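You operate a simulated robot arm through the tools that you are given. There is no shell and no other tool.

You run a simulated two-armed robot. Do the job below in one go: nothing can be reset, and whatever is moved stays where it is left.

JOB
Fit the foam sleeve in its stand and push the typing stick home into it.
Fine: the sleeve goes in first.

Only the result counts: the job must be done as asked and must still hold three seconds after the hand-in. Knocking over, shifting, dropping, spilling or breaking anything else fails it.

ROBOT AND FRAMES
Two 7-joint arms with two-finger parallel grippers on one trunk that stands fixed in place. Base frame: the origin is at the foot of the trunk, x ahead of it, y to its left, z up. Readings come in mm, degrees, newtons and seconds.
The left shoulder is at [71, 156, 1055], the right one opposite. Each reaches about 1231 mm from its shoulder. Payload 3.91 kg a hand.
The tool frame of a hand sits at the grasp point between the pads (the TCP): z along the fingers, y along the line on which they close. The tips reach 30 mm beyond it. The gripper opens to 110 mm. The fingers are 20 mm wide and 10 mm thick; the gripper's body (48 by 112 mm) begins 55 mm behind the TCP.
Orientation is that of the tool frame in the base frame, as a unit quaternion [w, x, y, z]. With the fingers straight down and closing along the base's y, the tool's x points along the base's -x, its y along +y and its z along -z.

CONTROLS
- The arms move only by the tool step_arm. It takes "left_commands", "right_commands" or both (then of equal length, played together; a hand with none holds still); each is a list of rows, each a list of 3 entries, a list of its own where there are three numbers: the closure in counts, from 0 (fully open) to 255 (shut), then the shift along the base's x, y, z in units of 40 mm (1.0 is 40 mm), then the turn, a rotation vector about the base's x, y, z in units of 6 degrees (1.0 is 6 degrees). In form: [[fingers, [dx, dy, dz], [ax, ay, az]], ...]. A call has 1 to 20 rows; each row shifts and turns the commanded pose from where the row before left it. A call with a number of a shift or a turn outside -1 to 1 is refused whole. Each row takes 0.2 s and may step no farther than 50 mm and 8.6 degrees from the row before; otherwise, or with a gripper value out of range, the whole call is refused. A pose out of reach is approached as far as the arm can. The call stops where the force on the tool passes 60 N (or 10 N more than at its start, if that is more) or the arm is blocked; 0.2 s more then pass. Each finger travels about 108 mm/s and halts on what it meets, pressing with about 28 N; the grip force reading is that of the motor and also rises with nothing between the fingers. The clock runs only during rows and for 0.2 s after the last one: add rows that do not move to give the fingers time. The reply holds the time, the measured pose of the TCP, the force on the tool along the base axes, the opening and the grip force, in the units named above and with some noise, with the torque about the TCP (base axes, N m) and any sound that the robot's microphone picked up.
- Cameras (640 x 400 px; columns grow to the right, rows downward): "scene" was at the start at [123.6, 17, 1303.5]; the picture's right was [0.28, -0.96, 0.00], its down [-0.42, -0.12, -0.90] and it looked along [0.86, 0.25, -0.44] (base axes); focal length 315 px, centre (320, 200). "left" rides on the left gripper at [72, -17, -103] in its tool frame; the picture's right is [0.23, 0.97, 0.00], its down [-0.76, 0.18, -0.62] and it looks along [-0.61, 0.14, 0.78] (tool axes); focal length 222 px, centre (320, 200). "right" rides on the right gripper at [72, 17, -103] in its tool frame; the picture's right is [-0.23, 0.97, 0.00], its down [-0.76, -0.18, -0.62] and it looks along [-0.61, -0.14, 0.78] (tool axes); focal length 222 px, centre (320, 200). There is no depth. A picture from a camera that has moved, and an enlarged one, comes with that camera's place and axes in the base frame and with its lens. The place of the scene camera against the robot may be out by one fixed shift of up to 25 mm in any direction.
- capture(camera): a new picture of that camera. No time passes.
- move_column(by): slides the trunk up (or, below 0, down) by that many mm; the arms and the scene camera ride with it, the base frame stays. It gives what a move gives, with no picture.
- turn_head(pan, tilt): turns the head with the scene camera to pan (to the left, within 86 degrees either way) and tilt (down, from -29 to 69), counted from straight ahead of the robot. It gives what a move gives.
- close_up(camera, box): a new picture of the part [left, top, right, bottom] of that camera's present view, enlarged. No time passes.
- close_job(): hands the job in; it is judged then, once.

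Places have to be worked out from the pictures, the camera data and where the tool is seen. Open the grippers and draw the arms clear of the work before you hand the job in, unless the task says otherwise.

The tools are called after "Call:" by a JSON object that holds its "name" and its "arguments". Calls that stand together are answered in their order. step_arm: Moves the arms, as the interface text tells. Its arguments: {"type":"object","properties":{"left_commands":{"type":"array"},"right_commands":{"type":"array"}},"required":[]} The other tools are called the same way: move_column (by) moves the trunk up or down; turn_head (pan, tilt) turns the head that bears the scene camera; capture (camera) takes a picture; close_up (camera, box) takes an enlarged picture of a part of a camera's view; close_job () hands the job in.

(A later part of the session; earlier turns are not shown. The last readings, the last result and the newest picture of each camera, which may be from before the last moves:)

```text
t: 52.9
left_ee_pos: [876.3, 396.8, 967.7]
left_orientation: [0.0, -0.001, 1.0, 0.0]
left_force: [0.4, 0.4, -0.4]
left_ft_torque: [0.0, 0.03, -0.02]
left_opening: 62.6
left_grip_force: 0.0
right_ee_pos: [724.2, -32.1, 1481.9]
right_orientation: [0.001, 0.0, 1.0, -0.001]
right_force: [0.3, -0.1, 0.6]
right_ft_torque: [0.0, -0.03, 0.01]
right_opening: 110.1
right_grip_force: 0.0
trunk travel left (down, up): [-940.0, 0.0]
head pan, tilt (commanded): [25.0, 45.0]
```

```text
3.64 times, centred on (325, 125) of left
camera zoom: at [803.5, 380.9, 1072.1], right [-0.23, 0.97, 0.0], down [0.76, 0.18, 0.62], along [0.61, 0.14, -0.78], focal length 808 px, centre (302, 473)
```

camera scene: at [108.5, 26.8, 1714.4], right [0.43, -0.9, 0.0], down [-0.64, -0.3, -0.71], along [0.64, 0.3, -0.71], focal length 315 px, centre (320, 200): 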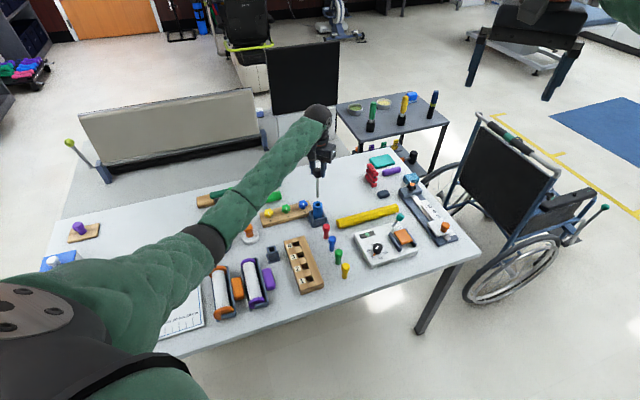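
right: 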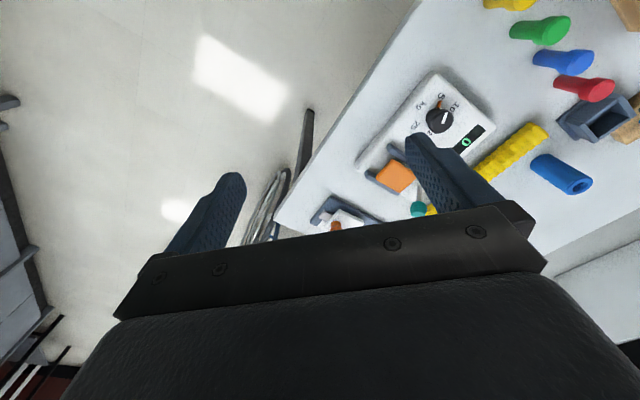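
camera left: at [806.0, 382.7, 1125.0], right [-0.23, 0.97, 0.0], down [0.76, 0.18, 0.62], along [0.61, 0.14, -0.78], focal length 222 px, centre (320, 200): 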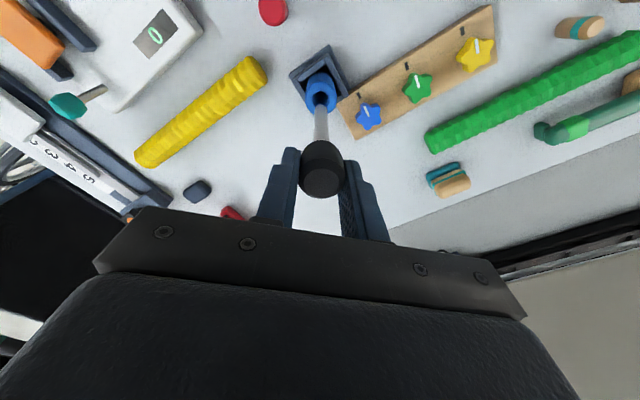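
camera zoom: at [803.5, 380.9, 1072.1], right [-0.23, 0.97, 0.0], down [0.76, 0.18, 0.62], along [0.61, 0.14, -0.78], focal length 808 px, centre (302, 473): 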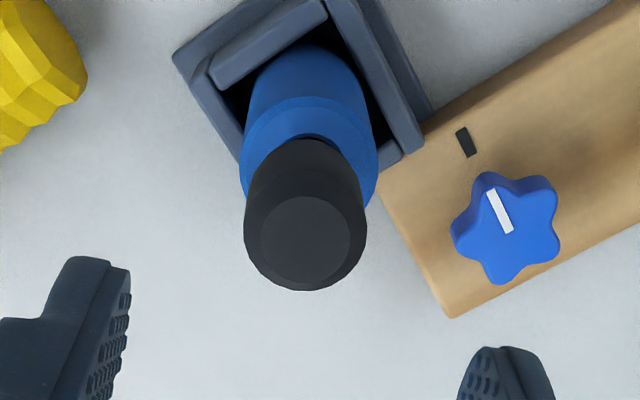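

The stick stands in the sleeve, head ≈ 20 mm above the sleeve's mouth. I close the fingers above the head, centre them at (874.3, 398.5), and come down to press on it.

Call:
{"name": "step_arm", "arguments": {"left_commands": [[255, [-0.03, 0.015, 0], [0, 0, 0]], [255, [0, 0, 0], [0, 0, 0]], [255, [0, 0, -0.3], [0, 0, 0]], [255, [0, 0, -0.3], [0, 0, 0]], [255, [0, 0, -0.2], [0, 0, 0]], [255, [0, 0, 0], [0, 0, 0]]]}}

Call:
{"name": "close_up", "arguments": {"camera": "scene", "box": [285, 160, 355, 225]}}

Call:
{"name": "close_up", "arguments": {"camera": "left", "box": [250, 80, 390, 230]}}

```text
t: 54.3
left_ee_pos: [874.6, 398.7, 936.3]
left_orientation: [0.0, 0.0, 1.0, 0.001]
left_force: [0.3, 0.2, -0.5]
left_ft_torque: [0.04, 0.04, 0.01]
left_opening: 0.0
left_grip_force: 27.9
right_ee_pos: [724.7, -32.5, 1484.4]
right_orientation: [0.0, 0.0, 1.0, -0.001]
right_force: [0.7, 0.4, -0.2]
right_ft_torque: [0.0, 0.06, 0.0]
right_opening: 110.1
right_grip_force: 0.1
trunk travel left (down, up): [-940.0, 0.0]
head pan, tilt (commanded): [25.0, 45.0]
```

```text
6.15 times, centred on (320, 192) of scene
camera zoom: at [109.0, 26.5, 1714.4], right [0.43, -0.9, 0.0], down [-0.64, -0.3, -0.71], along [0.64, 0.3, -0.71], focal length 1940 px, centre (320, 246)
```

zoom: 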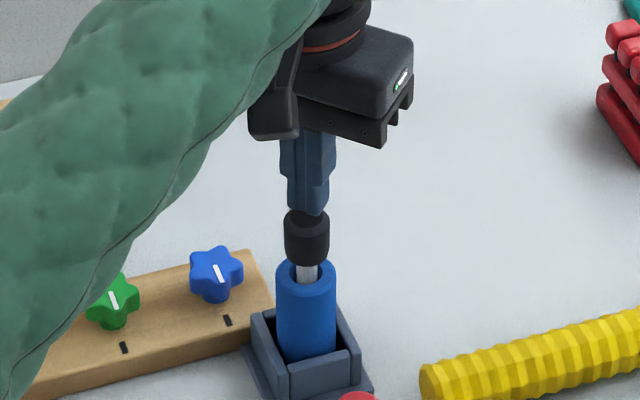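

```text
2.67 times, centred on (320, 155) of left
camera zoom: at [803.1, 381.3, 1039.8], right [-0.23, 0.97, 0.0], down [0.76, 0.18, 0.62], along [0.61, 0.14, -0.78], focal length 592 px, centre (320, 320)
```

zoom: 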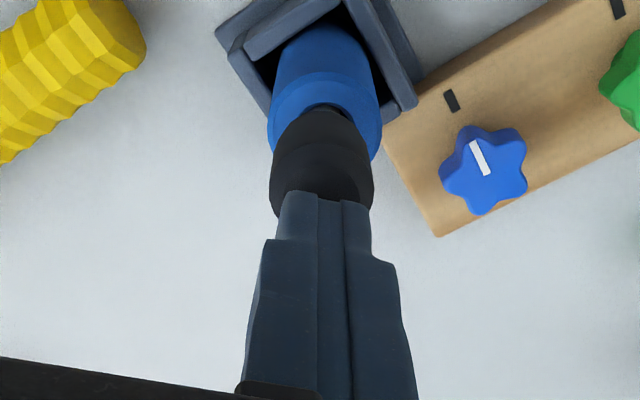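

The closed tips are centred just above the head. I press down in small steps.

Call:
{"name": "step_arm", "arguments": {"left_commands": [[255, [0, 0, -0.08], [0, 0, 0]], [255, [0, 0, -0.08], [0, 0, 0]], [255, [0, 0, -0.08], [0, 0, 0]], [255, [0, 0, 0], [0, 0, 0]]]}}

```text
t: 55.3
left_ee_pos: [875.6, 398.1, 930.4]
left_orientation: [0.003, 0.0, 1.0, 0.0]
left_force: [0.4, 0.6, 25.5]
left_ft_torque: [0.0, 0.0, -0.04]
left_opening: 0.0
left_grip_force: 28.1
right_ee_pos: [721.9, -33.5, 1485.9]
right_orientation: [0.0, 0.0, 1.0, -0.001]
right_force: [0.8, -0.2, -0.8]
right_ft_torque: [0.02, 0.02, 0.0]
right_opening: 109.9
right_grip_force: 0.0
trunk travel left (down, up): [-940.0, 0.0]
head pan, tilt (commanded): [25.0, 45.0]
```

Contact: 25 N at tip height ≈ 901 with the stick not moving. I press a little harder to confirm it is solid.

Call:
{"name": "step_arm", "arguments": {"left_commands": [[255, [0, 0, -0.04], [0, 0, 0]], [255, [0, 0, -0.03], [0, 0, 0]], [255, [0, 0, 0], [0, 0, 0]]]}}

Call:
{"name": "close_up", "arguments": {"camera": "scene", "box": [285, 160, 355, 225]}}

Call:
{"name": "close_up", "arguments": {"camera": "left", "box": [250, 80, 390, 230]}}

```text
t: 56.1
left_ee_pos: [871.8, 397.1, 930.1]
left_orientation: [0.004, 0.0, 1.0, 0.001]
left_force: [2.2, 1.1, 52.0]
left_ft_torque: [0.02, -0.17, -0.01]
left_opening: 0.0
left_grip_force: 28.2
right_ee_pos: [718.7, -34.5, 1486.0]
right_orientation: [0.002, 0.0, 1.0, 0.001]
right_force: [0.2, 0.3, -0.6]
right_ft_torque: [-0.01, 0.0, -0.01]
right_opening: 110.1
right_grip_force: 0.1
trunk travel left (down, up): [-940.0, 0.0]
head pan, tilt (commanded): [25.0, 45.0]
```

```text
6.15 times, centred on (320, 192) of scene
camera zoom: at [103.2, 23.8, 1715.3], right [0.43, -0.9, 0.0], down [-0.64, -0.3, -0.71], along [0.64, 0.3, -0.7], focal length 1940 px, centre (320, 246)
```

zoom: 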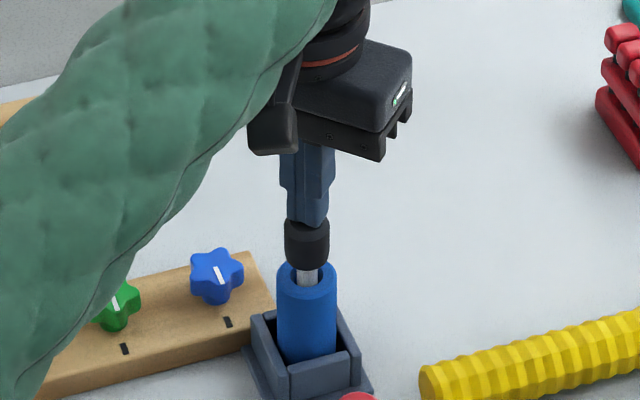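

```text
2.67 times, centred on (320, 155) of left
camera zoom: at [800.1, 380.4, 1033.1], right [-0.23, 0.97, 0.0], down [0.76, 0.18, 0.63], along [0.61, 0.14, -0.78], focal length 592 px, centre (320, 320)
```

zoom: 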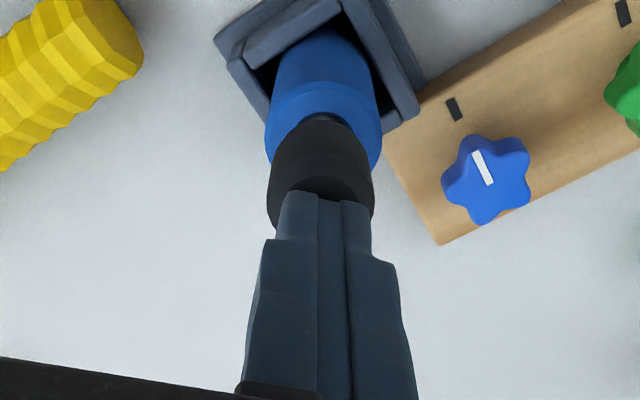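

At 52 N it does not move further: the stick is bottomed, with its head top at ≈ 900, the same height it had in its own floor-standing holder. I lift straight off and inspect the result.

Call:
{"name": "step_arm", "arguments": {"left_commands": [[255, [0, 0, 0.2], [0, 0, 0]], [255, [0, 0, 0.5], [0, 0, 0]], [255, [0, 0, 0.8], [0, 0, 0]], [200, [0, 0, 0.8], [0, 0, 0]], [150, [0, 0, 0], [0, 0, 0]]]}}

Call:
{"name": "close_up", "arguments": {"camera": "scene", "box": [285, 160, 355, 225]}}

Call:
{"name": "close_up", "arguments": {"camera": "left", "box": [260, 40, 380, 160]}}

```text
t: 57.3
left_ee_pos: [876.4, 397.0, 1015.5]
left_orientation: [0.0, 0.0, 1.0, 0.0]
left_force: [0.5, -0.1, 0.2]
left_ft_torque: [0.03, -0.05, -0.02]
left_opening: 45.3
left_grip_force: 0.0
right_ee_pos: [724.4, -32.5, 1482.1]
right_orientation: [0.0, 0.0, 1.0, -0.001]
right_force: [0.3, 0.0, 0.3]
right_ft_torque: [0.02, 0.01, -0.02]
right_opening: 110.1
right_grip_force: 0.1
trunk travel left (down, up): [-940.0, 0.0]
head pan, tilt (commanded): [25.0, 45.0]
```

```text
6.15 times, centred on (320, 192) of scene
camera zoom: at [109.5, 26.6, 1714.3], right [0.43, -0.9, 0.0], down [-0.64, -0.3, -0.71], along [0.64, 0.3, -0.71], focal length 1940 px, centre (320, 246)
```

zoom: 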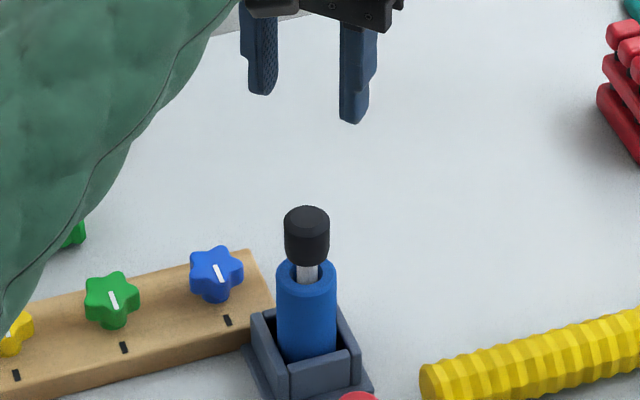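

```text
3.33 times, centred on (320, 100) of left
camera zoom: at [804.3, 381.3, 1119.9], right [-0.23, 0.97, 0.0], down [0.76, 0.18, 0.62], along [0.61, 0.14, -0.78], focal length 740 px, centre (320, 533)
```

zoom: 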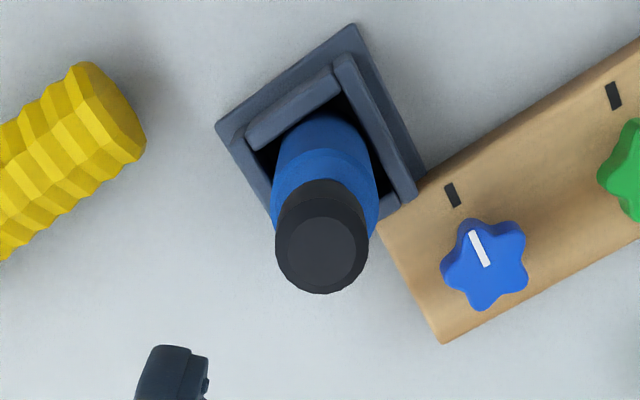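

The sleeve and stick are in place and upright. Now I turn to the two roller tools my elbow rolled over earlier; I look at them closely first.

Call:
{"name": "close_up", "arguments": {"camera": "scene", "box": [195, 245, 285, 330]}}

Call:
{"name": "step_arm", "arguments": {"left_commands": [[60, [-0.9, 0.1, 0.3], [0, 0, 0]], [60, [-0.9, 0.1, 0.3], [0, 0, 0]], [60, [-0.9, 0.1, 0.3], [0, 0, 0]], [60, [-0.9, 0.1, 0], [0, 0, 0]], [60, [-0.9, 0.1, 0], [0, 0, 0]], [60, [-0.9, 0.1, 0], [0, 0, 0]], [60, [-0.9, 0.1, 0], [0, 0, 0]], [60, [0, 0, 0], [0, 0, 0]]]}}

Call:
{"name": "capture", "arguments": {"camera": "scene"}}

Call:
{"name": "capture", "arguments": {"camera": "left"}}

```text
4.71 times, centred on (240, 288) of scene
camera zoom: at [109.5, 26.6, 1714.3], right [0.43, -0.9, 0.0], down [-0.64, -0.3, -0.71], along [0.64, 0.3, -0.71], focal length 1483 px, centre (696, -212)
```

zoom: 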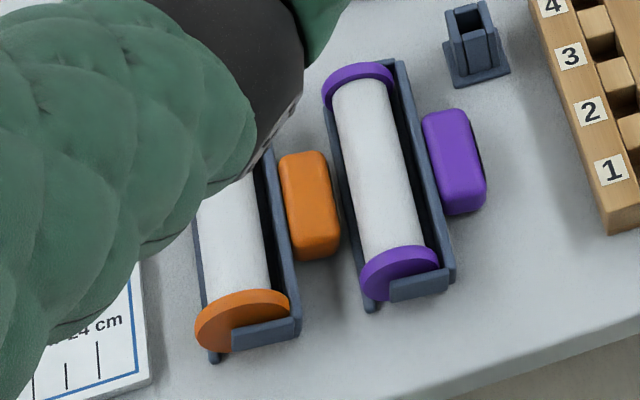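

```text
t: 59.1
left_ee_pos: [622.1, 428.4, 1050.9]
left_orientation: [-0.001, 0.0, 1.0, 0.001]
left_force: [0.3, 0.7, -0.2]
left_ft_torque: [0.02, 0.02, 0.02]
left_opening: 84.2
left_grip_force: 0.0
right_ee_pos: [725.9, -33.1, 1481.9]
right_orientation: [-0.001, 0.0, 1.0, 0.0]
right_force: [-0.2, 1.1, 0.0]
right_ft_torque: [0.0, 0.01, 0.01]
right_opening: 109.8
right_grip_force: 0.0
trunk travel left (down, up): [-940.0, 0.0]
head pan, tilt (commanded): [25.0, 45.0]
```

```text
taken
camera scene: at [109.7, 26.2, 1714.3], right [0.43, -0.9, 0.0], down [-0.64, -0.3, -0.71], along [0.64, 0.3, -0.71], focal length 315 px, centre (320, 200)
```

scene: 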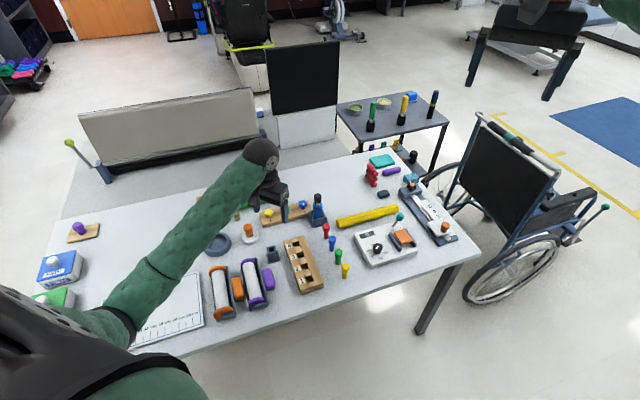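

```text
taken
camera left: at [549.8, 411.4, 1154.2], right [-0.23, 0.97, 0.0], down [0.76, 0.18, 0.62], along [0.61, 0.14, -0.78], focal length 222 px, centre (320, 200)
```

left: 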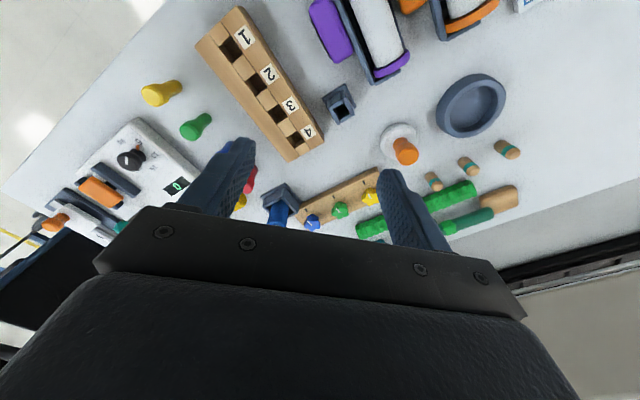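

The rollers are now unobstructed in the scene view; I enlarge them and move the hand further back over them.

Call:
{"name": "close_up", "arguments": {"camera": "scene", "box": [195, 245, 285, 330]}}

Call:
{"name": "step_arm", "arguments": {"left_commands": [[60, [-0.9, 0, 0], [0, 0, 0]], [60, [-0.9, 0, 0], [0, 0, 0]], [60, [-0.9, 0, 0], [0, 0, 0]], [60, [-0.9, 0, 0], [0, 0, 0]], [60, [0, 0, 0], [0, 0, 0]]]}}

Call:
{"name": "capture", "arguments": {"camera": "scene"}}

Call:
{"name": "capture", "arguments": {"camera": "left"}}

```text
4.71 times, centred on (240, 288) of scene
camera zoom: at [109.7, 26.2, 1714.3], right [0.43, -0.9, 0.0], down [-0.64, -0.3, -0.71], along [0.64, 0.3, -0.71], focal length 1483 px, centre (696, -212)
```

zoom: 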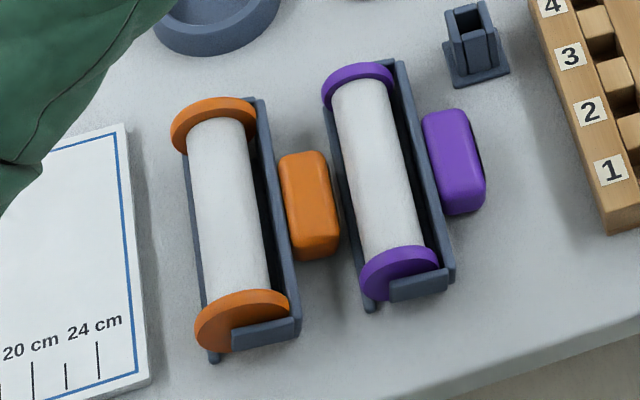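

```text
t: 60.3
left_ee_pos: [480.0, 425.7, 1052.2]
left_orientation: [0.0, 0.0, 1.0, 0.0]
left_force: [-0.1, 0.8, 0.2]
left_ft_torque: [0.05, 0.0, -0.01]
left_opening: 84.1
left_grip_force: 0.1
right_ee_pos: [725.3, -33.8, 1482.5]
right_orientation: [-0.001, 0.0, 1.0, 0.0]
right_force: [-0.2, -0.7, 0.0]
right_ft_torque: [0.02, -0.01, 0.0]
right_opening: 109.9
right_grip_force: 0.0
trunk travel left (down, up): [-940.0, 0.0]
head pan, tilt (commanded): [25.0, 45.0]
```

```text
taken
camera scene: at [109.9, 26.1, 1714.3], right [0.43, -0.9, 0.0], down [-0.64, -0.3, -0.71], along [0.64, 0.3, -0.71], focal length 315 px, centre (320, 200)
```

scene: 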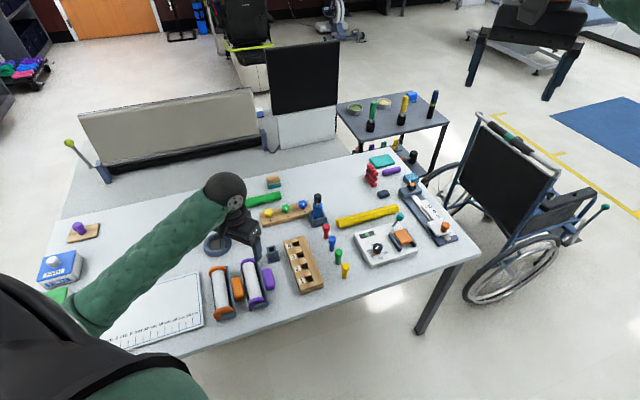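

```text
taken
camera left: at [408.5, 409.4, 1155.6], right [-0.23, 0.97, 0.0], down [0.76, 0.18, 0.62], along [0.61, 0.14, -0.78], focal length 222 px, centre (320, 200)
```

left: 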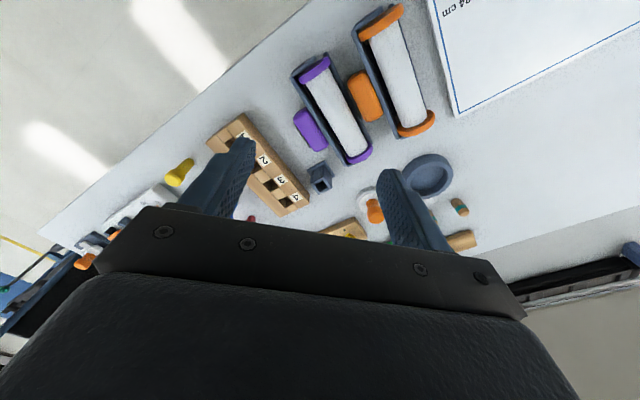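

I enlarge the wrist view of the two rollers to measure them.

Call:
{"name": "close_up", "arguments": {"camera": "left", "box": [285, 0, 445, 170]}}

Call:
{"name": "close_up", "arguments": {"camera": "left", "box": [285, 40, 385, 170]}}

```text
2.35 times, centred on (365, 85) of left
camera zoom: at [408.5, 409.4, 1155.6], right [-0.23, 0.97, 0.0], down [0.76, 0.18, 0.62], along [0.61, 0.14, -0.78], focal length 523 px, centre (214, 471)
```

zoom: 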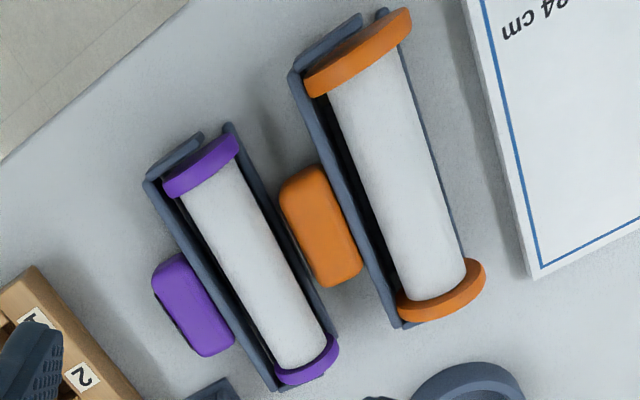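

```text
3.08 times, centred on (335, 105) of left
camera zoom: at [408.5, 409.4, 1155.6], right [-0.23, 0.97, 0.0], down [0.76, 0.18, 0.62], along [0.61, 0.14, -0.78], focal length 684 px, centre (274, 492)
```

zoom: 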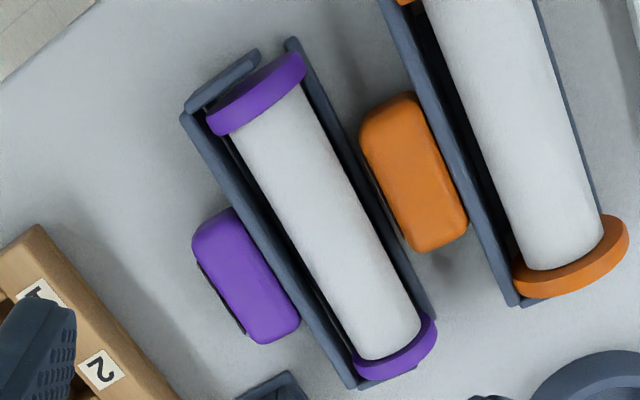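

The rollers lie along a 45° direction; each has rolled ~90° about its own axis so its grip block now points to the right side. I'll turn the hand −45° so the fingers close along the roller axis, and move above the purple block for a closer look.

Call:
{"name": "step_arm", "arguments": {"left_commands": [[20, [0.225, 0.01, -0.35], [0, 0, -0.94]], [20, [0.225, 0.01, -0.35], [0, 0, -0.94]], [20, [0.225, 0.01, -0.35], [0, 0, -0.94]], [20, [0.225, 0.01, -0.35], [0, 0, -0.94]], [20, [0.225, 0.01, -0.35], [0, 0, -0.94]], [20, [0.225, 0.01, -0.35], [0, 0, -0.94]], [20, [0.225, 0.01, -0.35], [0, 0, -0.94]], [20, [0.225, 0.01, -0.35], [0, 0, -0.92]], [20, [0, 0, 0], [0, 0, 0]]]}}

Call:
{"name": "capture", "arguments": {"camera": "left"}}

Call:
{"name": "capture", "arguments": {"camera": "scene"}}

```text
t: 62.3
left_ee_pos: [549.9, 428.0, 941.1]
left_orientation: [0.0, 0.382, 0.924, -0.001]
left_force: [-0.4, -0.1, -0.5]
left_ft_torque: [0.03, 0.01, 0.01]
left_opening: 101.2
left_grip_force: 0.2
right_ee_pos: [725.2, -32.8, 1483.0]
right_orientation: [0.0, 0.0, 1.0, 0.0]
right_force: [0.9, -0.4, 0.6]
right_ft_torque: [0.02, 0.05, 0.02]
right_opening: 109.9
right_grip_force: 0.1
trunk travel left (down, up): [-940.0, 0.0]
head pan, tilt (commanded): [25.0, 45.0]
```

```text
taken
camera left: at [487.1, 469.4, 1043.6], right [0.53, 0.85, 0.0], down [0.66, -0.41, 0.62], along [0.53, -0.33, -0.78], focal length 222 px, centre (320, 200)
```

left: 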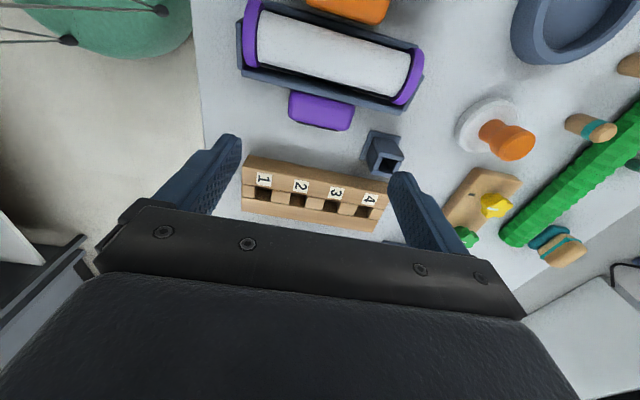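

```text
taken
camera scene: at [108.3, 26.5, 1714.4], right [0.43, -0.9, 0.0], down [-0.64, -0.3, -0.71], along [0.64, 0.3, -0.71], focal length 315 px, centre (320, 200)
```

scene: 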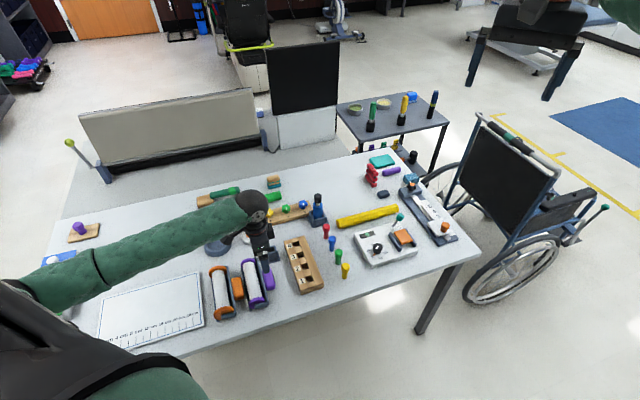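

The forearm now passes over the left end of the table where a carton stands; I check that clearance and enlarge the wrist view.

Call:
{"name": "close_up", "arguments": {"camera": "scene", "box": [0, 200, 160, 320]}}

Call:
{"name": "close_up", "arguments": {"camera": "left", "box": [230, 0, 440, 140]}}

```text
3.33 times, centred on (80, 260) of scene
camera zoom: at [108.3, 26.5, 1714.4], right [0.43, -0.9, 0.0], down [-0.64, -0.3, -0.71], along [0.64, 0.3, -0.71], focal length 1051 px, centre (1120, 0)
```

zoom: 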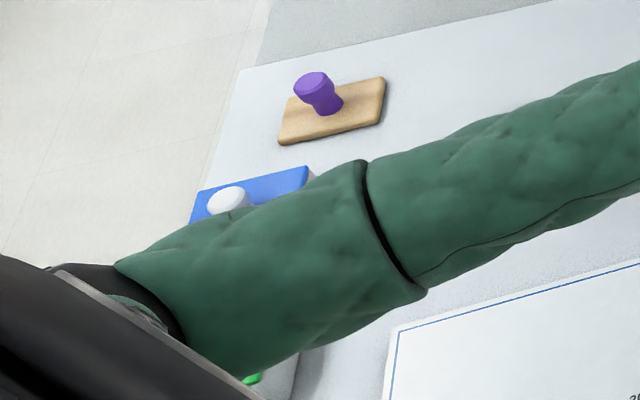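

```text
2.86 times, centred on (335, 70) of left
camera zoom: at [487.1, 469.4, 1043.6], right [0.53, 0.85, 0.0], down [0.66, -0.41, 0.62], along [0.53, -0.33, -0.78], focal length 635 px, centre (277, 571)
```

zoom: 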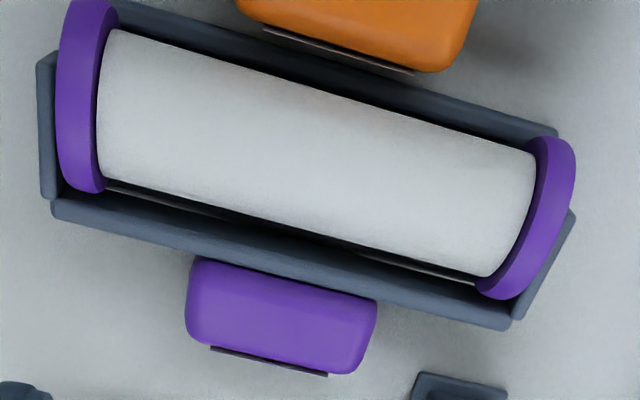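

Forearm clearance is fine (≈1050 vs a low carton). The purple block's centre is near (556, 430), ~55 mm out from the roller axis. I come lower over it for a closer, more exact view.

Call:
{"name": "step_arm", "arguments": {"left_commands": [[20, [0.07, 0.02, -0.5], [0, 0, 0]], [20, [0.07, 0.02, -0.5], [0, 0, 0]], [20, [0, 0, -0.7], [0, 0, 0]], [20, [0, 0, 0], [0, 0, 0]]]}}

Call:
{"name": "capture", "arguments": {"camera": "left"}}

Call:
{"name": "close_up", "arguments": {"camera": "left", "box": [220, 60, 420, 200]}}

Call:
{"name": "close_up", "arguments": {"camera": "scene", "box": [195, 225, 305, 325]}}

```text
t: 63.3
left_ee_pos: [555.9, 429.0, 873.0]
left_orientation: [0.001, 0.382, 0.924, 0.0]
left_force: [-0.2, 0.0, 0.0]
left_ft_torque: [-0.01, -0.02, 0.03]
left_opening: 101.3
left_grip_force: 0.1
right_ee_pos: [725.1, -33.2, 1483.4]
right_orientation: [0.0, 0.0, 1.0, 0.0]
right_force: [0.1, -1.1, -0.4]
right_ft_torque: [0.03, 0.02, 0.04]
right_opening: 110.1
right_grip_force: 0.1
trunk travel left (down, up): [-940.0, 0.0]
head pan, tilt (commanded): [25.0, 45.0]
```

```text
taken
camera left: at [493.1, 469.6, 976.4], right [0.53, 0.85, 0.0], down [0.66, -0.41, 0.62], along [0.53, -0.33, -0.78], focal length 222 px, centre (320, 200)
```

left: 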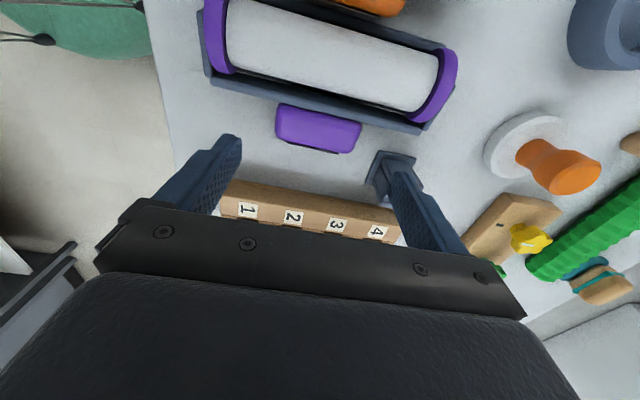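

```text
2.86 times, centred on (320, 130) of left
camera zoom: at [493.1, 469.6, 976.4], right [0.53, 0.85, 0.0], down [0.66, -0.41, 0.62], along [0.53, -0.33, -0.78], focal length 635 px, centre (320, 400)
```

zoom: 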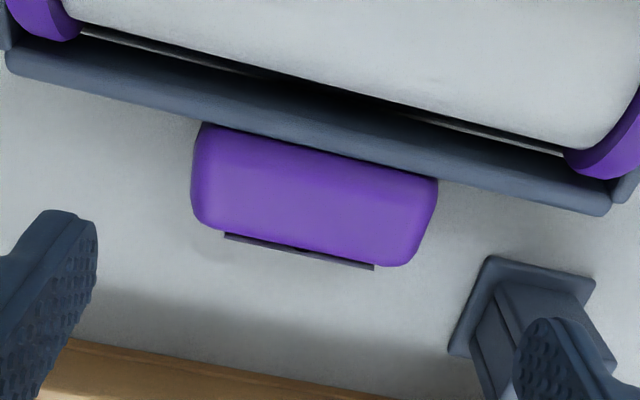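

```text
4.00 times, centred on (250, 275) of scene
camera zoom: at [108.9, 26.5, 1714.4], right [0.43, -0.9, 0.0], down [-0.64, -0.3, -0.71], along [0.64, 0.3, -0.71], focal length 1261 px, centre (600, -100)
```

zoom: 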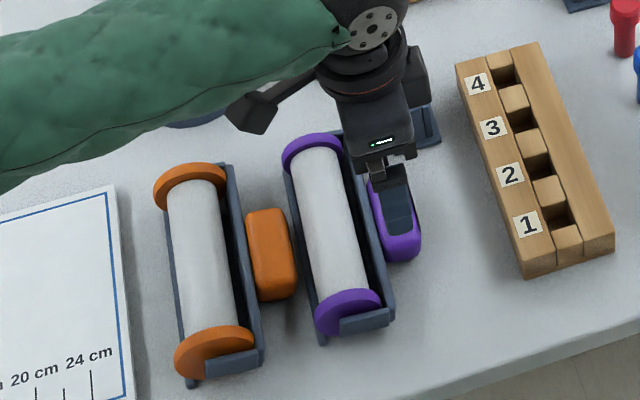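

I want the current roll angle exactly; the end brackets show it best. I enlarge them from the scene camera.

Call:
{"name": "close_up", "arguments": {"camera": "scene", "box": [260, 290, 305, 320]}}

Call:
{"name": "close_up", "arguments": {"camera": "scene", "box": [225, 290, 275, 320]}}

Call:
{"name": "close_up", "arguments": {"camera": "left", "box": [190, 0, 480, 170]}}

```text
13.33 times, centred on (282, 305) of scene
camera zoom: at [108.9, 26.5, 1714.4], right [0.43, -0.9, 0.0], down [-0.64, -0.3, -0.71], along [0.64, 0.3, -0.71], focal length 4203 px, centre (820, -1200)
```

zoom: 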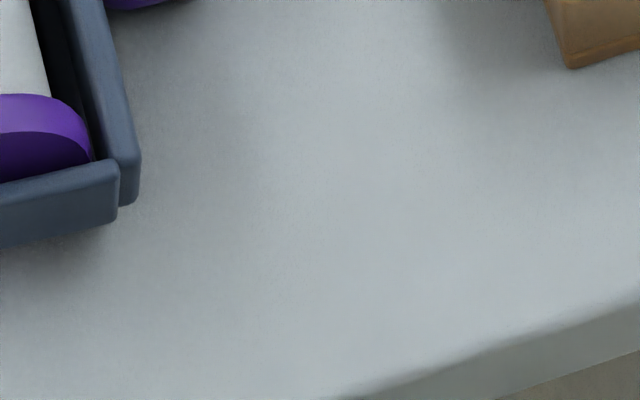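

```text
12.80 times, centred on (250, 305) of scene
camera zoom: at [108.9, 26.5, 1714.4], right [0.43, -0.9, 0.0], down [-0.64, -0.3, -0.71], along [0.64, 0.3, -0.71], focal length 4035 px, centre (1216, -1144)
```

zoom: 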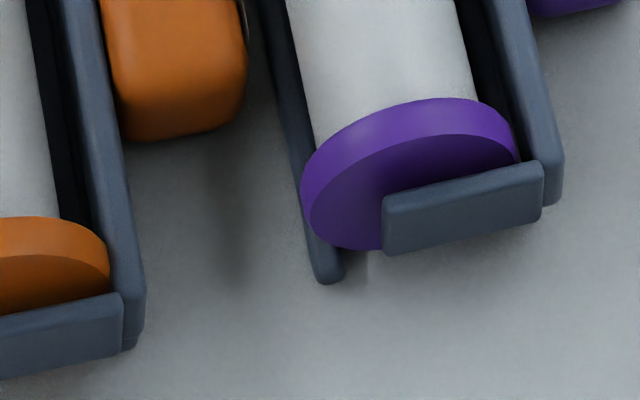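

```text
2.21 times, centred on (335, 85) of left
camera zoom: at [493.1, 469.6, 976.4], right [0.53, 0.85, 0.0], down [0.66, -0.41, 0.62], along [0.53, -0.33, -0.78], focal length 490 px, centre (287, 454)
```

zoom: 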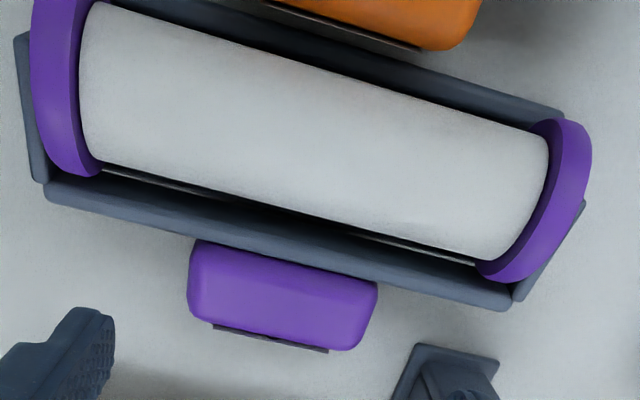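

From the end brackets, the purple tool has rolled ~102° and the orange ~104° (blocks now ~12–14° below horizontal). I'll lift each by its grip block and turn it back about its own axis: first I tilt the hand 50° about the roller direction on the free side, well above everything.

Call:
{"name": "step_arm", "arguments": {"left_commands": [[20, [0.18, -0.18, 0.3], [0.842, 0.842, 0]], [20, [0.18, -0.18, 0.2], [0.842, 0.842, 0]], [20, [0.18, -0.18, 0.1], [0.842, 0.842, 0]], [20, [0.18, -0.18, 0.1], [0.842, 0.842, 0]], [20, [0.18, -0.18, 0], [0.842, 0.842, 0]], [20, [0.18, -0.18, 0], [0.842, 0.842, 0]], [20, [0.18, -0.18, 0], [0.842, 0.842, 0]], [20, [0, 0, 0], [0, 0, 0]]]}}

Call:
{"name": "capture", "arguments": {"camera": "left"}}

Call:
{"name": "capture", "arguments": {"camera": "scene"}}

```text
t: 65.1
left_ee_pos: [604.7, 380.0, 900.8]
left_orientation: [-0.391, 0.346, 0.838, 0.161]
left_force: [-0.6, -0.6, -0.1]
left_ft_torque: [-0.04, -0.01, 0.0]
left_opening: 101.5
left_grip_force: 0.0
right_ee_pos: [723.4, -30.9, 1483.6]
right_orientation: [0.0, 0.0, 1.0, -0.001]
right_force: [-0.2, -0.4, 0.0]
right_ft_torque: [-0.02, 0.0, 0.02]
right_opening: 109.8
right_grip_force: 0.0
trunk travel left (down, up): [-940.0, 0.0]
head pan, tilt (commanded): [25.0, 45.0]
```

```text
taken
camera left: at [617.8, 345.8, 1022.5], right [0.58, 0.79, 0.17], down [0.81, -0.56, -0.18], along [-0.05, 0.25, -0.97], focal length 222 px, centre (320, 200)
```

left: 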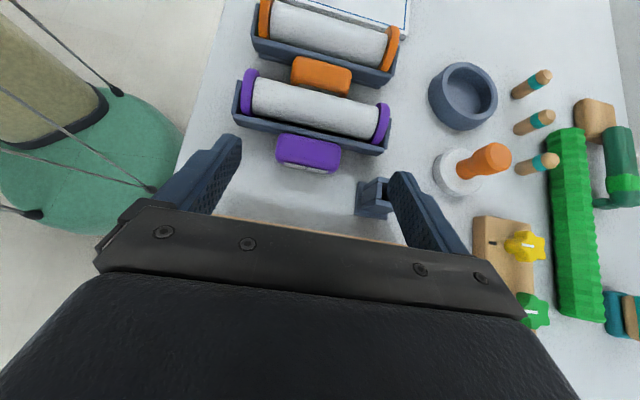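

```text
taken
camera scene: at [108.1, 27.7, 1714.4], right [0.43, -0.9, 0.0], down [-0.64, -0.3, -0.71], along [0.64, 0.3, -0.71], focal length 315 px, centre (320, 200)
```

scene: 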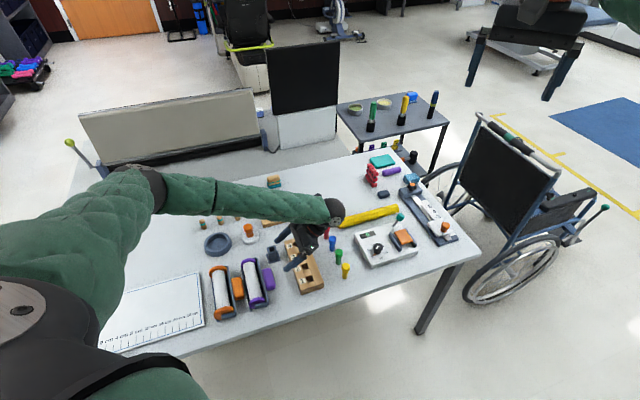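

The tilt works and the elbow is high (≈1160). This view looks almost straight down on the tools; I enlarge it to refine the block and axis positions.

Call:
{"name": "close_up", "arguments": {"camera": "left", "box": [220, 0, 410, 190]}}

Call:
{"name": "close_up", "arguments": {"camera": "left", "box": [225, 60, 400, 190]}}

```text
2.11 times, centred on (315, 95) of left
camera zoom: at [617.8, 345.8, 1022.5], right [0.58, 0.79, 0.17], down [0.81, -0.56, -0.18], along [-0.05, 0.25, -0.97], focal length 468 px, centre (330, 421)
```

zoom: 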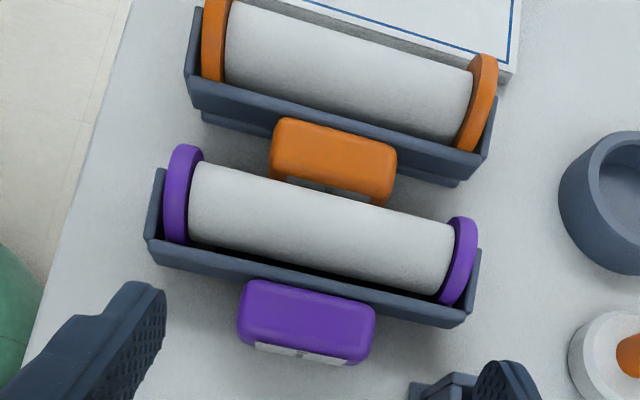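

```text
3.08 times, centred on (312, 125) of left
camera zoom: at [617.8, 345.8, 1022.5], right [0.58, 0.79, 0.17], down [0.81, -0.56, -0.18], along [-0.05, 0.25, -0.97], focal length 684 px, centre (343, 431)
```

zoom: 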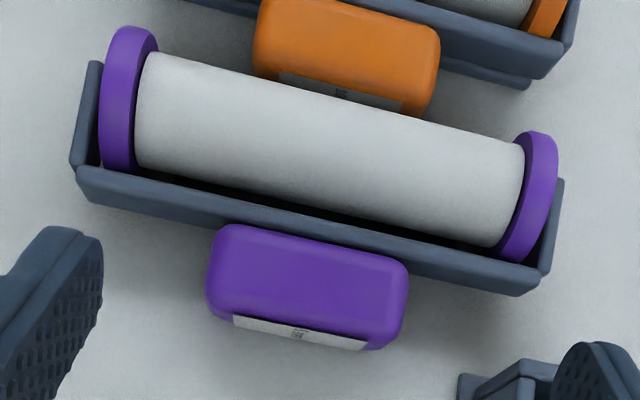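

Block ends are at e = ±34.7 mm about the axis midpoint, block centre about 54 mm out and at z≈782; the roller axis is well located. I lower to the pre-approach point and look again before the final approach.

Call:
{"name": "step_arm", "arguments": {"left_commands": [[20, [-0.04, 0.04, -0.5], [0, 0, 0]], [20, [-0.04, 0.04, -0.5], [0, 0, 0]], [20, [0, 0, -0.58], [0, 0, 0]], [20, [0, 0, 0], [0, 0, 0]]]}}

Call:
{"name": "capture", "arguments": {"camera": "left"}}

Call:
{"name": "close_up", "arguments": {"camera": "scene", "box": [215, 215, 345, 315]}}

```text
t: 66.1
left_ee_pos: [602.0, 384.5, 836.5]
left_orientation: [-0.391, 0.347, 0.837, 0.163]
left_force: [-0.3, 1.0, 0.2]
left_ft_torque: [-0.02, -0.01, 0.06]
left_opening: 101.4
left_grip_force: 0.0
right_ee_pos: [725.3, -32.5, 1481.8]
right_orientation: [-0.001, 0.0, 1.0, 0.0]
right_force: [-0.8, 0.5, 0.7]
right_ft_torque: [-0.01, 0.0, 0.01]
right_opening: 110.2
right_grip_force: 0.1
trunk travel left (down, up): [-940.0, 0.0]
head pan, tilt (commanded): [25.0, 45.0]
```

```text
taken
camera left: at [614.2, 349.5, 958.8], right [0.58, 0.79, 0.17], down [0.81, -0.56, -0.18], along [-0.05, 0.25, -0.97], focal length 222 px, centre (320, 200)
```

left: 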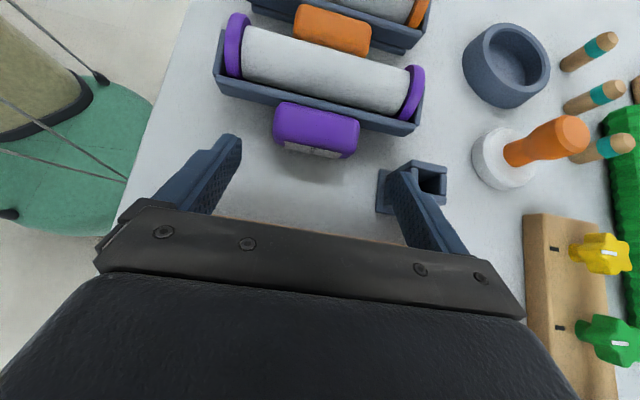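

```text
4.00 times, centred on (280, 265) of scene
camera zoom: at [109.3, 26.2, 1714.3], right [0.43, -0.9, 0.0], down [-0.64, -0.3, -0.71], along [0.64, 0.3, -0.71], focal length 1261 px, centre (480, -60)
```

zoom: 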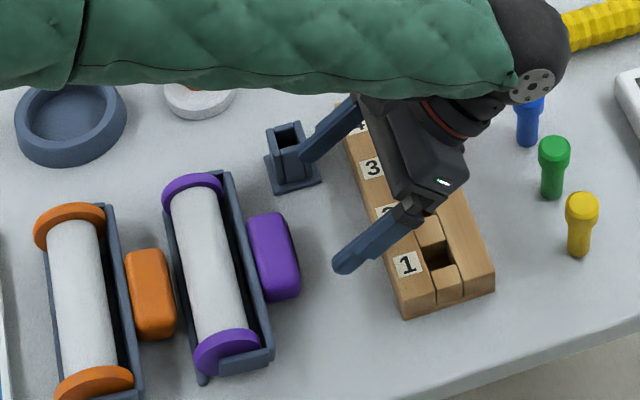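

The path is clear. I narrow the opening slightly to keep away from the empty holder and make the final approach onto the purple block along the tilted direction.

Call:
{"name": "step_arm", "arguments": {"left_commands": [[38, [-0.212, 0.194, -0.241], [0, 0, 0]], [38, [-0.212, 0.194, -0.241], [0, 0, 0]], [38, [-0.212, 0.194, -0.241], [0, 0, 0]], [38, [0, 0, 0], [0, 0, 0]]]}}

Call:
{"name": "capture", "arguments": {"camera": "left"}}

Call:
{"name": "close_up", "arguments": {"camera": "scene", "box": [215, 215, 345, 315]}}

```text
t: 67.1
left_ee_pos: [577.2, 406.6, 808.6]
left_orientation: [-0.39, 0.347, 0.837, 0.162]
left_force: [-0.8, -0.2, 0.7]
left_ft_torque: [0.04, -0.01, 0.01]
left_opening: 93.7
left_grip_force: 0.1
right_ee_pos: [725.6, -32.4, 1483.3]
right_orientation: [-0.001, 0.0, 1.0, 0.0]
right_force: [0.4, 0.7, -0.6]
right_ft_torque: [0.0, 0.0, 0.03]
right_opening: 110.1
right_grip_force: 0.0
trunk travel left (down, up): [-940.0, 0.0]
head pan, tilt (commanded): [25.0, 45.0]
```

```text
taken
camera left: at [589.0, 372.1, 930.0], right [0.59, 0.79, 0.17], down [0.81, -0.56, -0.18], along [-0.05, 0.25, -0.97], focal length 222 px, centre (320, 200)
```

left: 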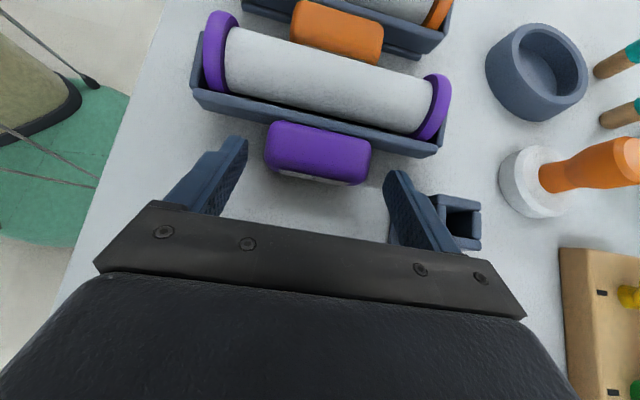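

```text
4.00 times, centred on (280, 265) of scene
camera zoom: at [109.1, 26.3, 1714.4], right [0.43, -0.9, 0.0], down [-0.64, -0.3, -0.71], along [0.64, 0.3, -0.71], focal length 1261 px, centre (480, -60)
```

zoom: 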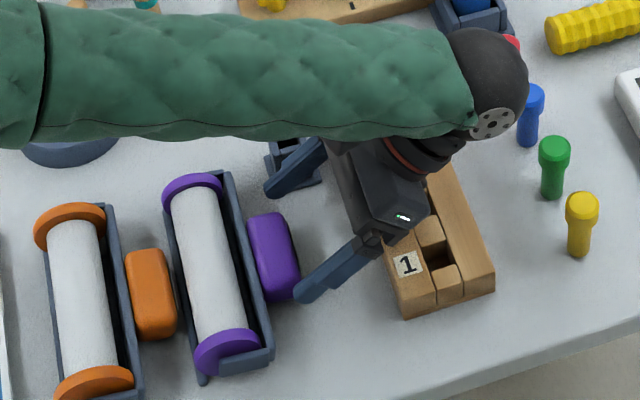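

The block is centred between the fingers. I make the last 15 mm of the approach.

Call:
{"name": "step_arm", "arguments": {"left_commands": [[38, [-0.11, 0.105, -0.125], [0, 0, 0]], [38, [-0.11, 0.105, -0.125], [0, 0, 0]], [38, [0, 0, 0], [0, 0, 0]]]}}

Call:
{"name": "close_up", "arguments": {"camera": "left", "box": [180, 60, 460, 240]}}

Call:
{"name": "close_up", "arguments": {"camera": "scene", "box": [235, 235, 325, 310]}}

```text
t: 67.9
left_ee_pos: [568.8, 415.7, 798.8]
left_orientation: [-0.391, 0.346, 0.837, 0.162]
left_force: [1.1, 0.3, 0.7]
left_ft_torque: [0.0, 0.02, -0.04]
left_opening: 93.3
left_grip_force: 0.0
right_ee_pos: [724.3, -32.7, 1484.1]
right_orientation: [0.0, 0.0, 1.0, 0.0]
right_force: [-0.1, 0.7, 0.2]
right_ft_torque: [0.0, 0.02, -0.02]
right_opening: 109.9
right_grip_force: 0.0
trunk travel left (down, up): [-940.0, 0.0]
head pan, tilt (commanded): [25.0, 45.0]
```

```text
2.22 times, centred on (320, 150) of left
camera zoom: at [580.2, 381.0, 920.4], right [0.59, 0.79, 0.17], down [0.81, -0.56, -0.18], along [-0.05, 0.25, -0.97], focal length 494 px, centre (320, 311)
```

zoom: 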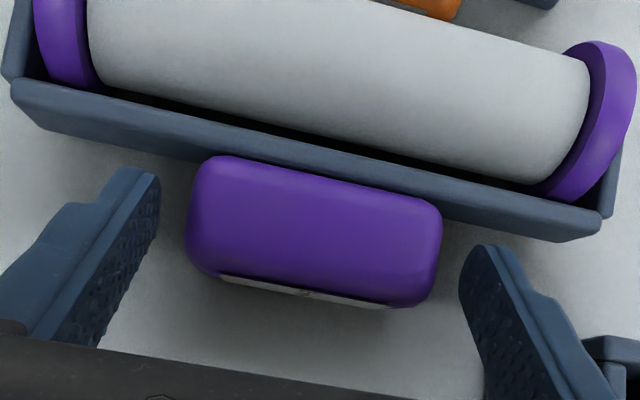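

```text
5.33 times, centred on (280, 272) of scene
camera zoom: at [109.1, 26.2, 1714.4], right [0.43, -0.9, 0.0], down [-0.64, -0.3, -0.71], along [0.64, 0.3, -0.71], focal length 1681 px, centre (533, -187)
```

zoom: 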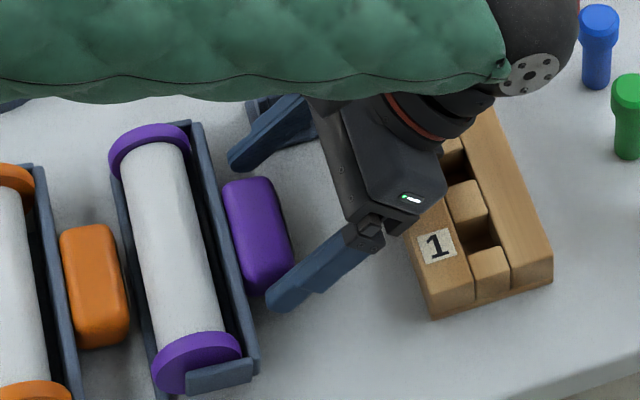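

The tips straddle the block at mid-height with nearly equal gaps. I close gently on the block's ends.

Call:
{"name": "step_arm", "arguments": {"left_commands": [[60, [0.015, 0.015, 0], [0, 0, 0]], [80, [0, 0, 0], [0, 0, 0]], [100, [0, 0, 0], [0, 0, 0]], [255, [0, 0, 0], [0, 0, 0]], [255, [0, 0, 0], [0, 0, 0]]]}}

Call:
{"name": "close_up", "arguments": {"camera": "left", "box": [180, 60, 460, 240]}}

Call:
{"name": "close_up", "arguments": {"camera": "scene", "box": [235, 235, 325, 310]}}

```text
t: 69.1
left_ee_pos: [569.9, 415.8, 799.2]
left_orientation: [-0.39, 0.347, 0.838, 0.161]
left_force: [-0.2, -0.4, 2.5]
left_ft_torque: [0.1, 0.04, 0.04]
left_opening: 74.4
left_grip_force: 27.9
right_ee_pos: [724.9, -32.6, 1482.7]
right_orientation: [0.0, 0.0, 1.0, 0.0]
right_force: [0.2, -0.4, -0.4]
right_ft_torque: [0.01, -0.01, 0.02]
right_opening: 110.2
right_grip_force: 0.0
trunk travel left (down, up): [-940.0, 0.0]
head pan, tilt (commanded): [25.0, 45.0]
```

```text
2.22 times, centred on (320, 150) of left
camera zoom: at [581.1, 381.6, 920.4], right [0.58, 0.79, 0.17], down [0.81, -0.56, -0.18], along [-0.05, 0.25, -0.97], focal length 494 px, centre (320, 311)
```

zoom: 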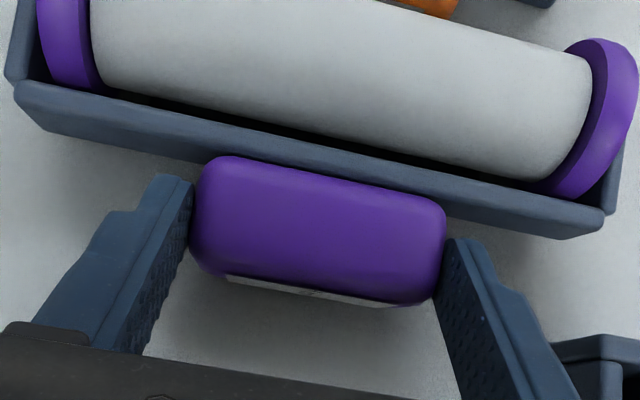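

```text
5.33 times, centred on (280, 272) of scene
camera zoom: at [108.8, 26.3, 1714.4], right [0.43, -0.9, 0.0], down [-0.64, -0.3, -0.71], along [0.64, 0.3, -0.71], focal length 1681 px, centre (533, -187)
```

zoom: 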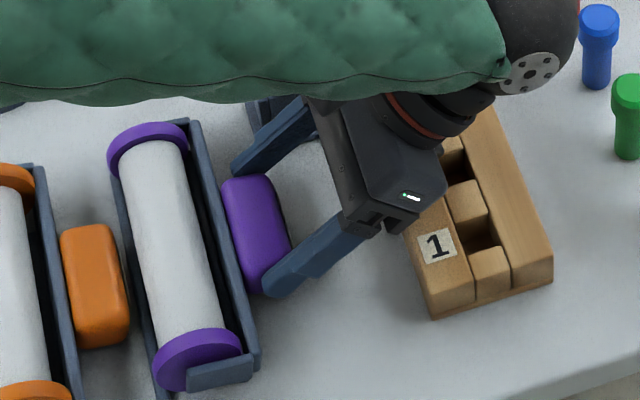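

The block is gripped (28 N). I lift 4 mm to relieve the cradle and start turning the tool back about its own axis, first a small part to check the forces.

Call:
{"name": "step_arm", "arguments": {"left_commands": [[255, [0, 0, 0.1], [0, 0, 0]], [255, [-0.0278, 0.0278, 0.2125], [-0.801, -0.801, 0]], [255, [-0.0456, 0.0456, 0.2065], [-0.801, -0.801, 0]], [255, [0, 0, 0], [0, 0, 0]]]}}

Call:
{"name": "close_up", "arguments": {"camera": "left", "box": [180, 40, 460, 240]}}

Call:
{"name": "close_up", "arguments": {"camera": "scene", "box": [225, 235, 325, 320]}}

```text
t: 70.1
left_ee_pos: [566.7, 419.1, 819.0]
left_orientation: [-0.288, 0.363, 0.878, 0.119]
left_force: [-2.4, -0.8, 2.8]
left_ft_torque: [0.05, -0.13, 0.09]
left_opening: 74.4
left_grip_force: 27.8
right_ee_pos: [724.6, -32.3, 1482.9]
right_orientation: [-0.001, 0.0, 1.0, 0.0]
right_force: [-0.2, -0.4, -0.7]
right_ft_torque: [-0.03, 0.02, -0.01]
right_opening: 109.9
right_grip_force: 0.1
trunk travel left (down, up): [-940.0, 0.0]
head pan, tilt (commanded): [25.0, 45.0]
```

```text
2.00 times, centred on (320, 140) of left
camera zoom: at [557.6, 405.1, 945.3], right [0.56, 0.82, 0.13], down [0.82, -0.57, 0.05], along [0.12, 0.08, -0.99], focal length 444 px, centre (320, 320)
```

zoom: 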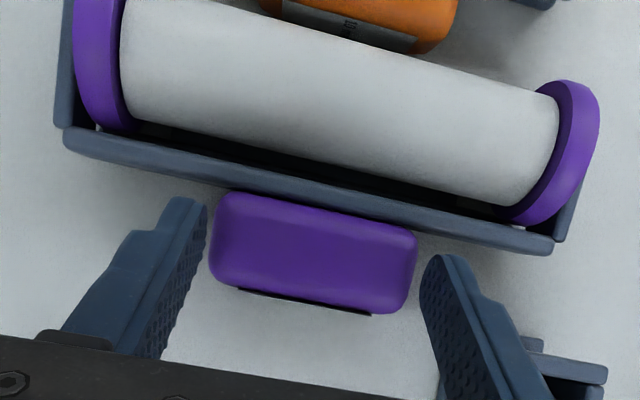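

```text
4.71 times, centred on (275, 278) of scene
camera zoom: at [109.7, 25.7, 1714.4], right [0.43, -0.9, 0.0], down [-0.64, -0.3, -0.71], along [0.64, 0.3, -0.71], focal length 1483 px, centre (532, -165)
```

zoom: 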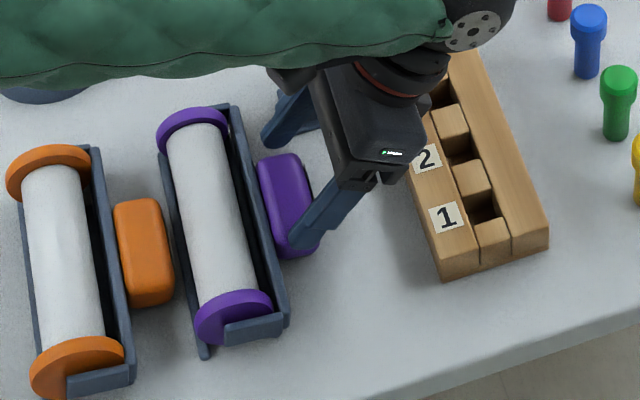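

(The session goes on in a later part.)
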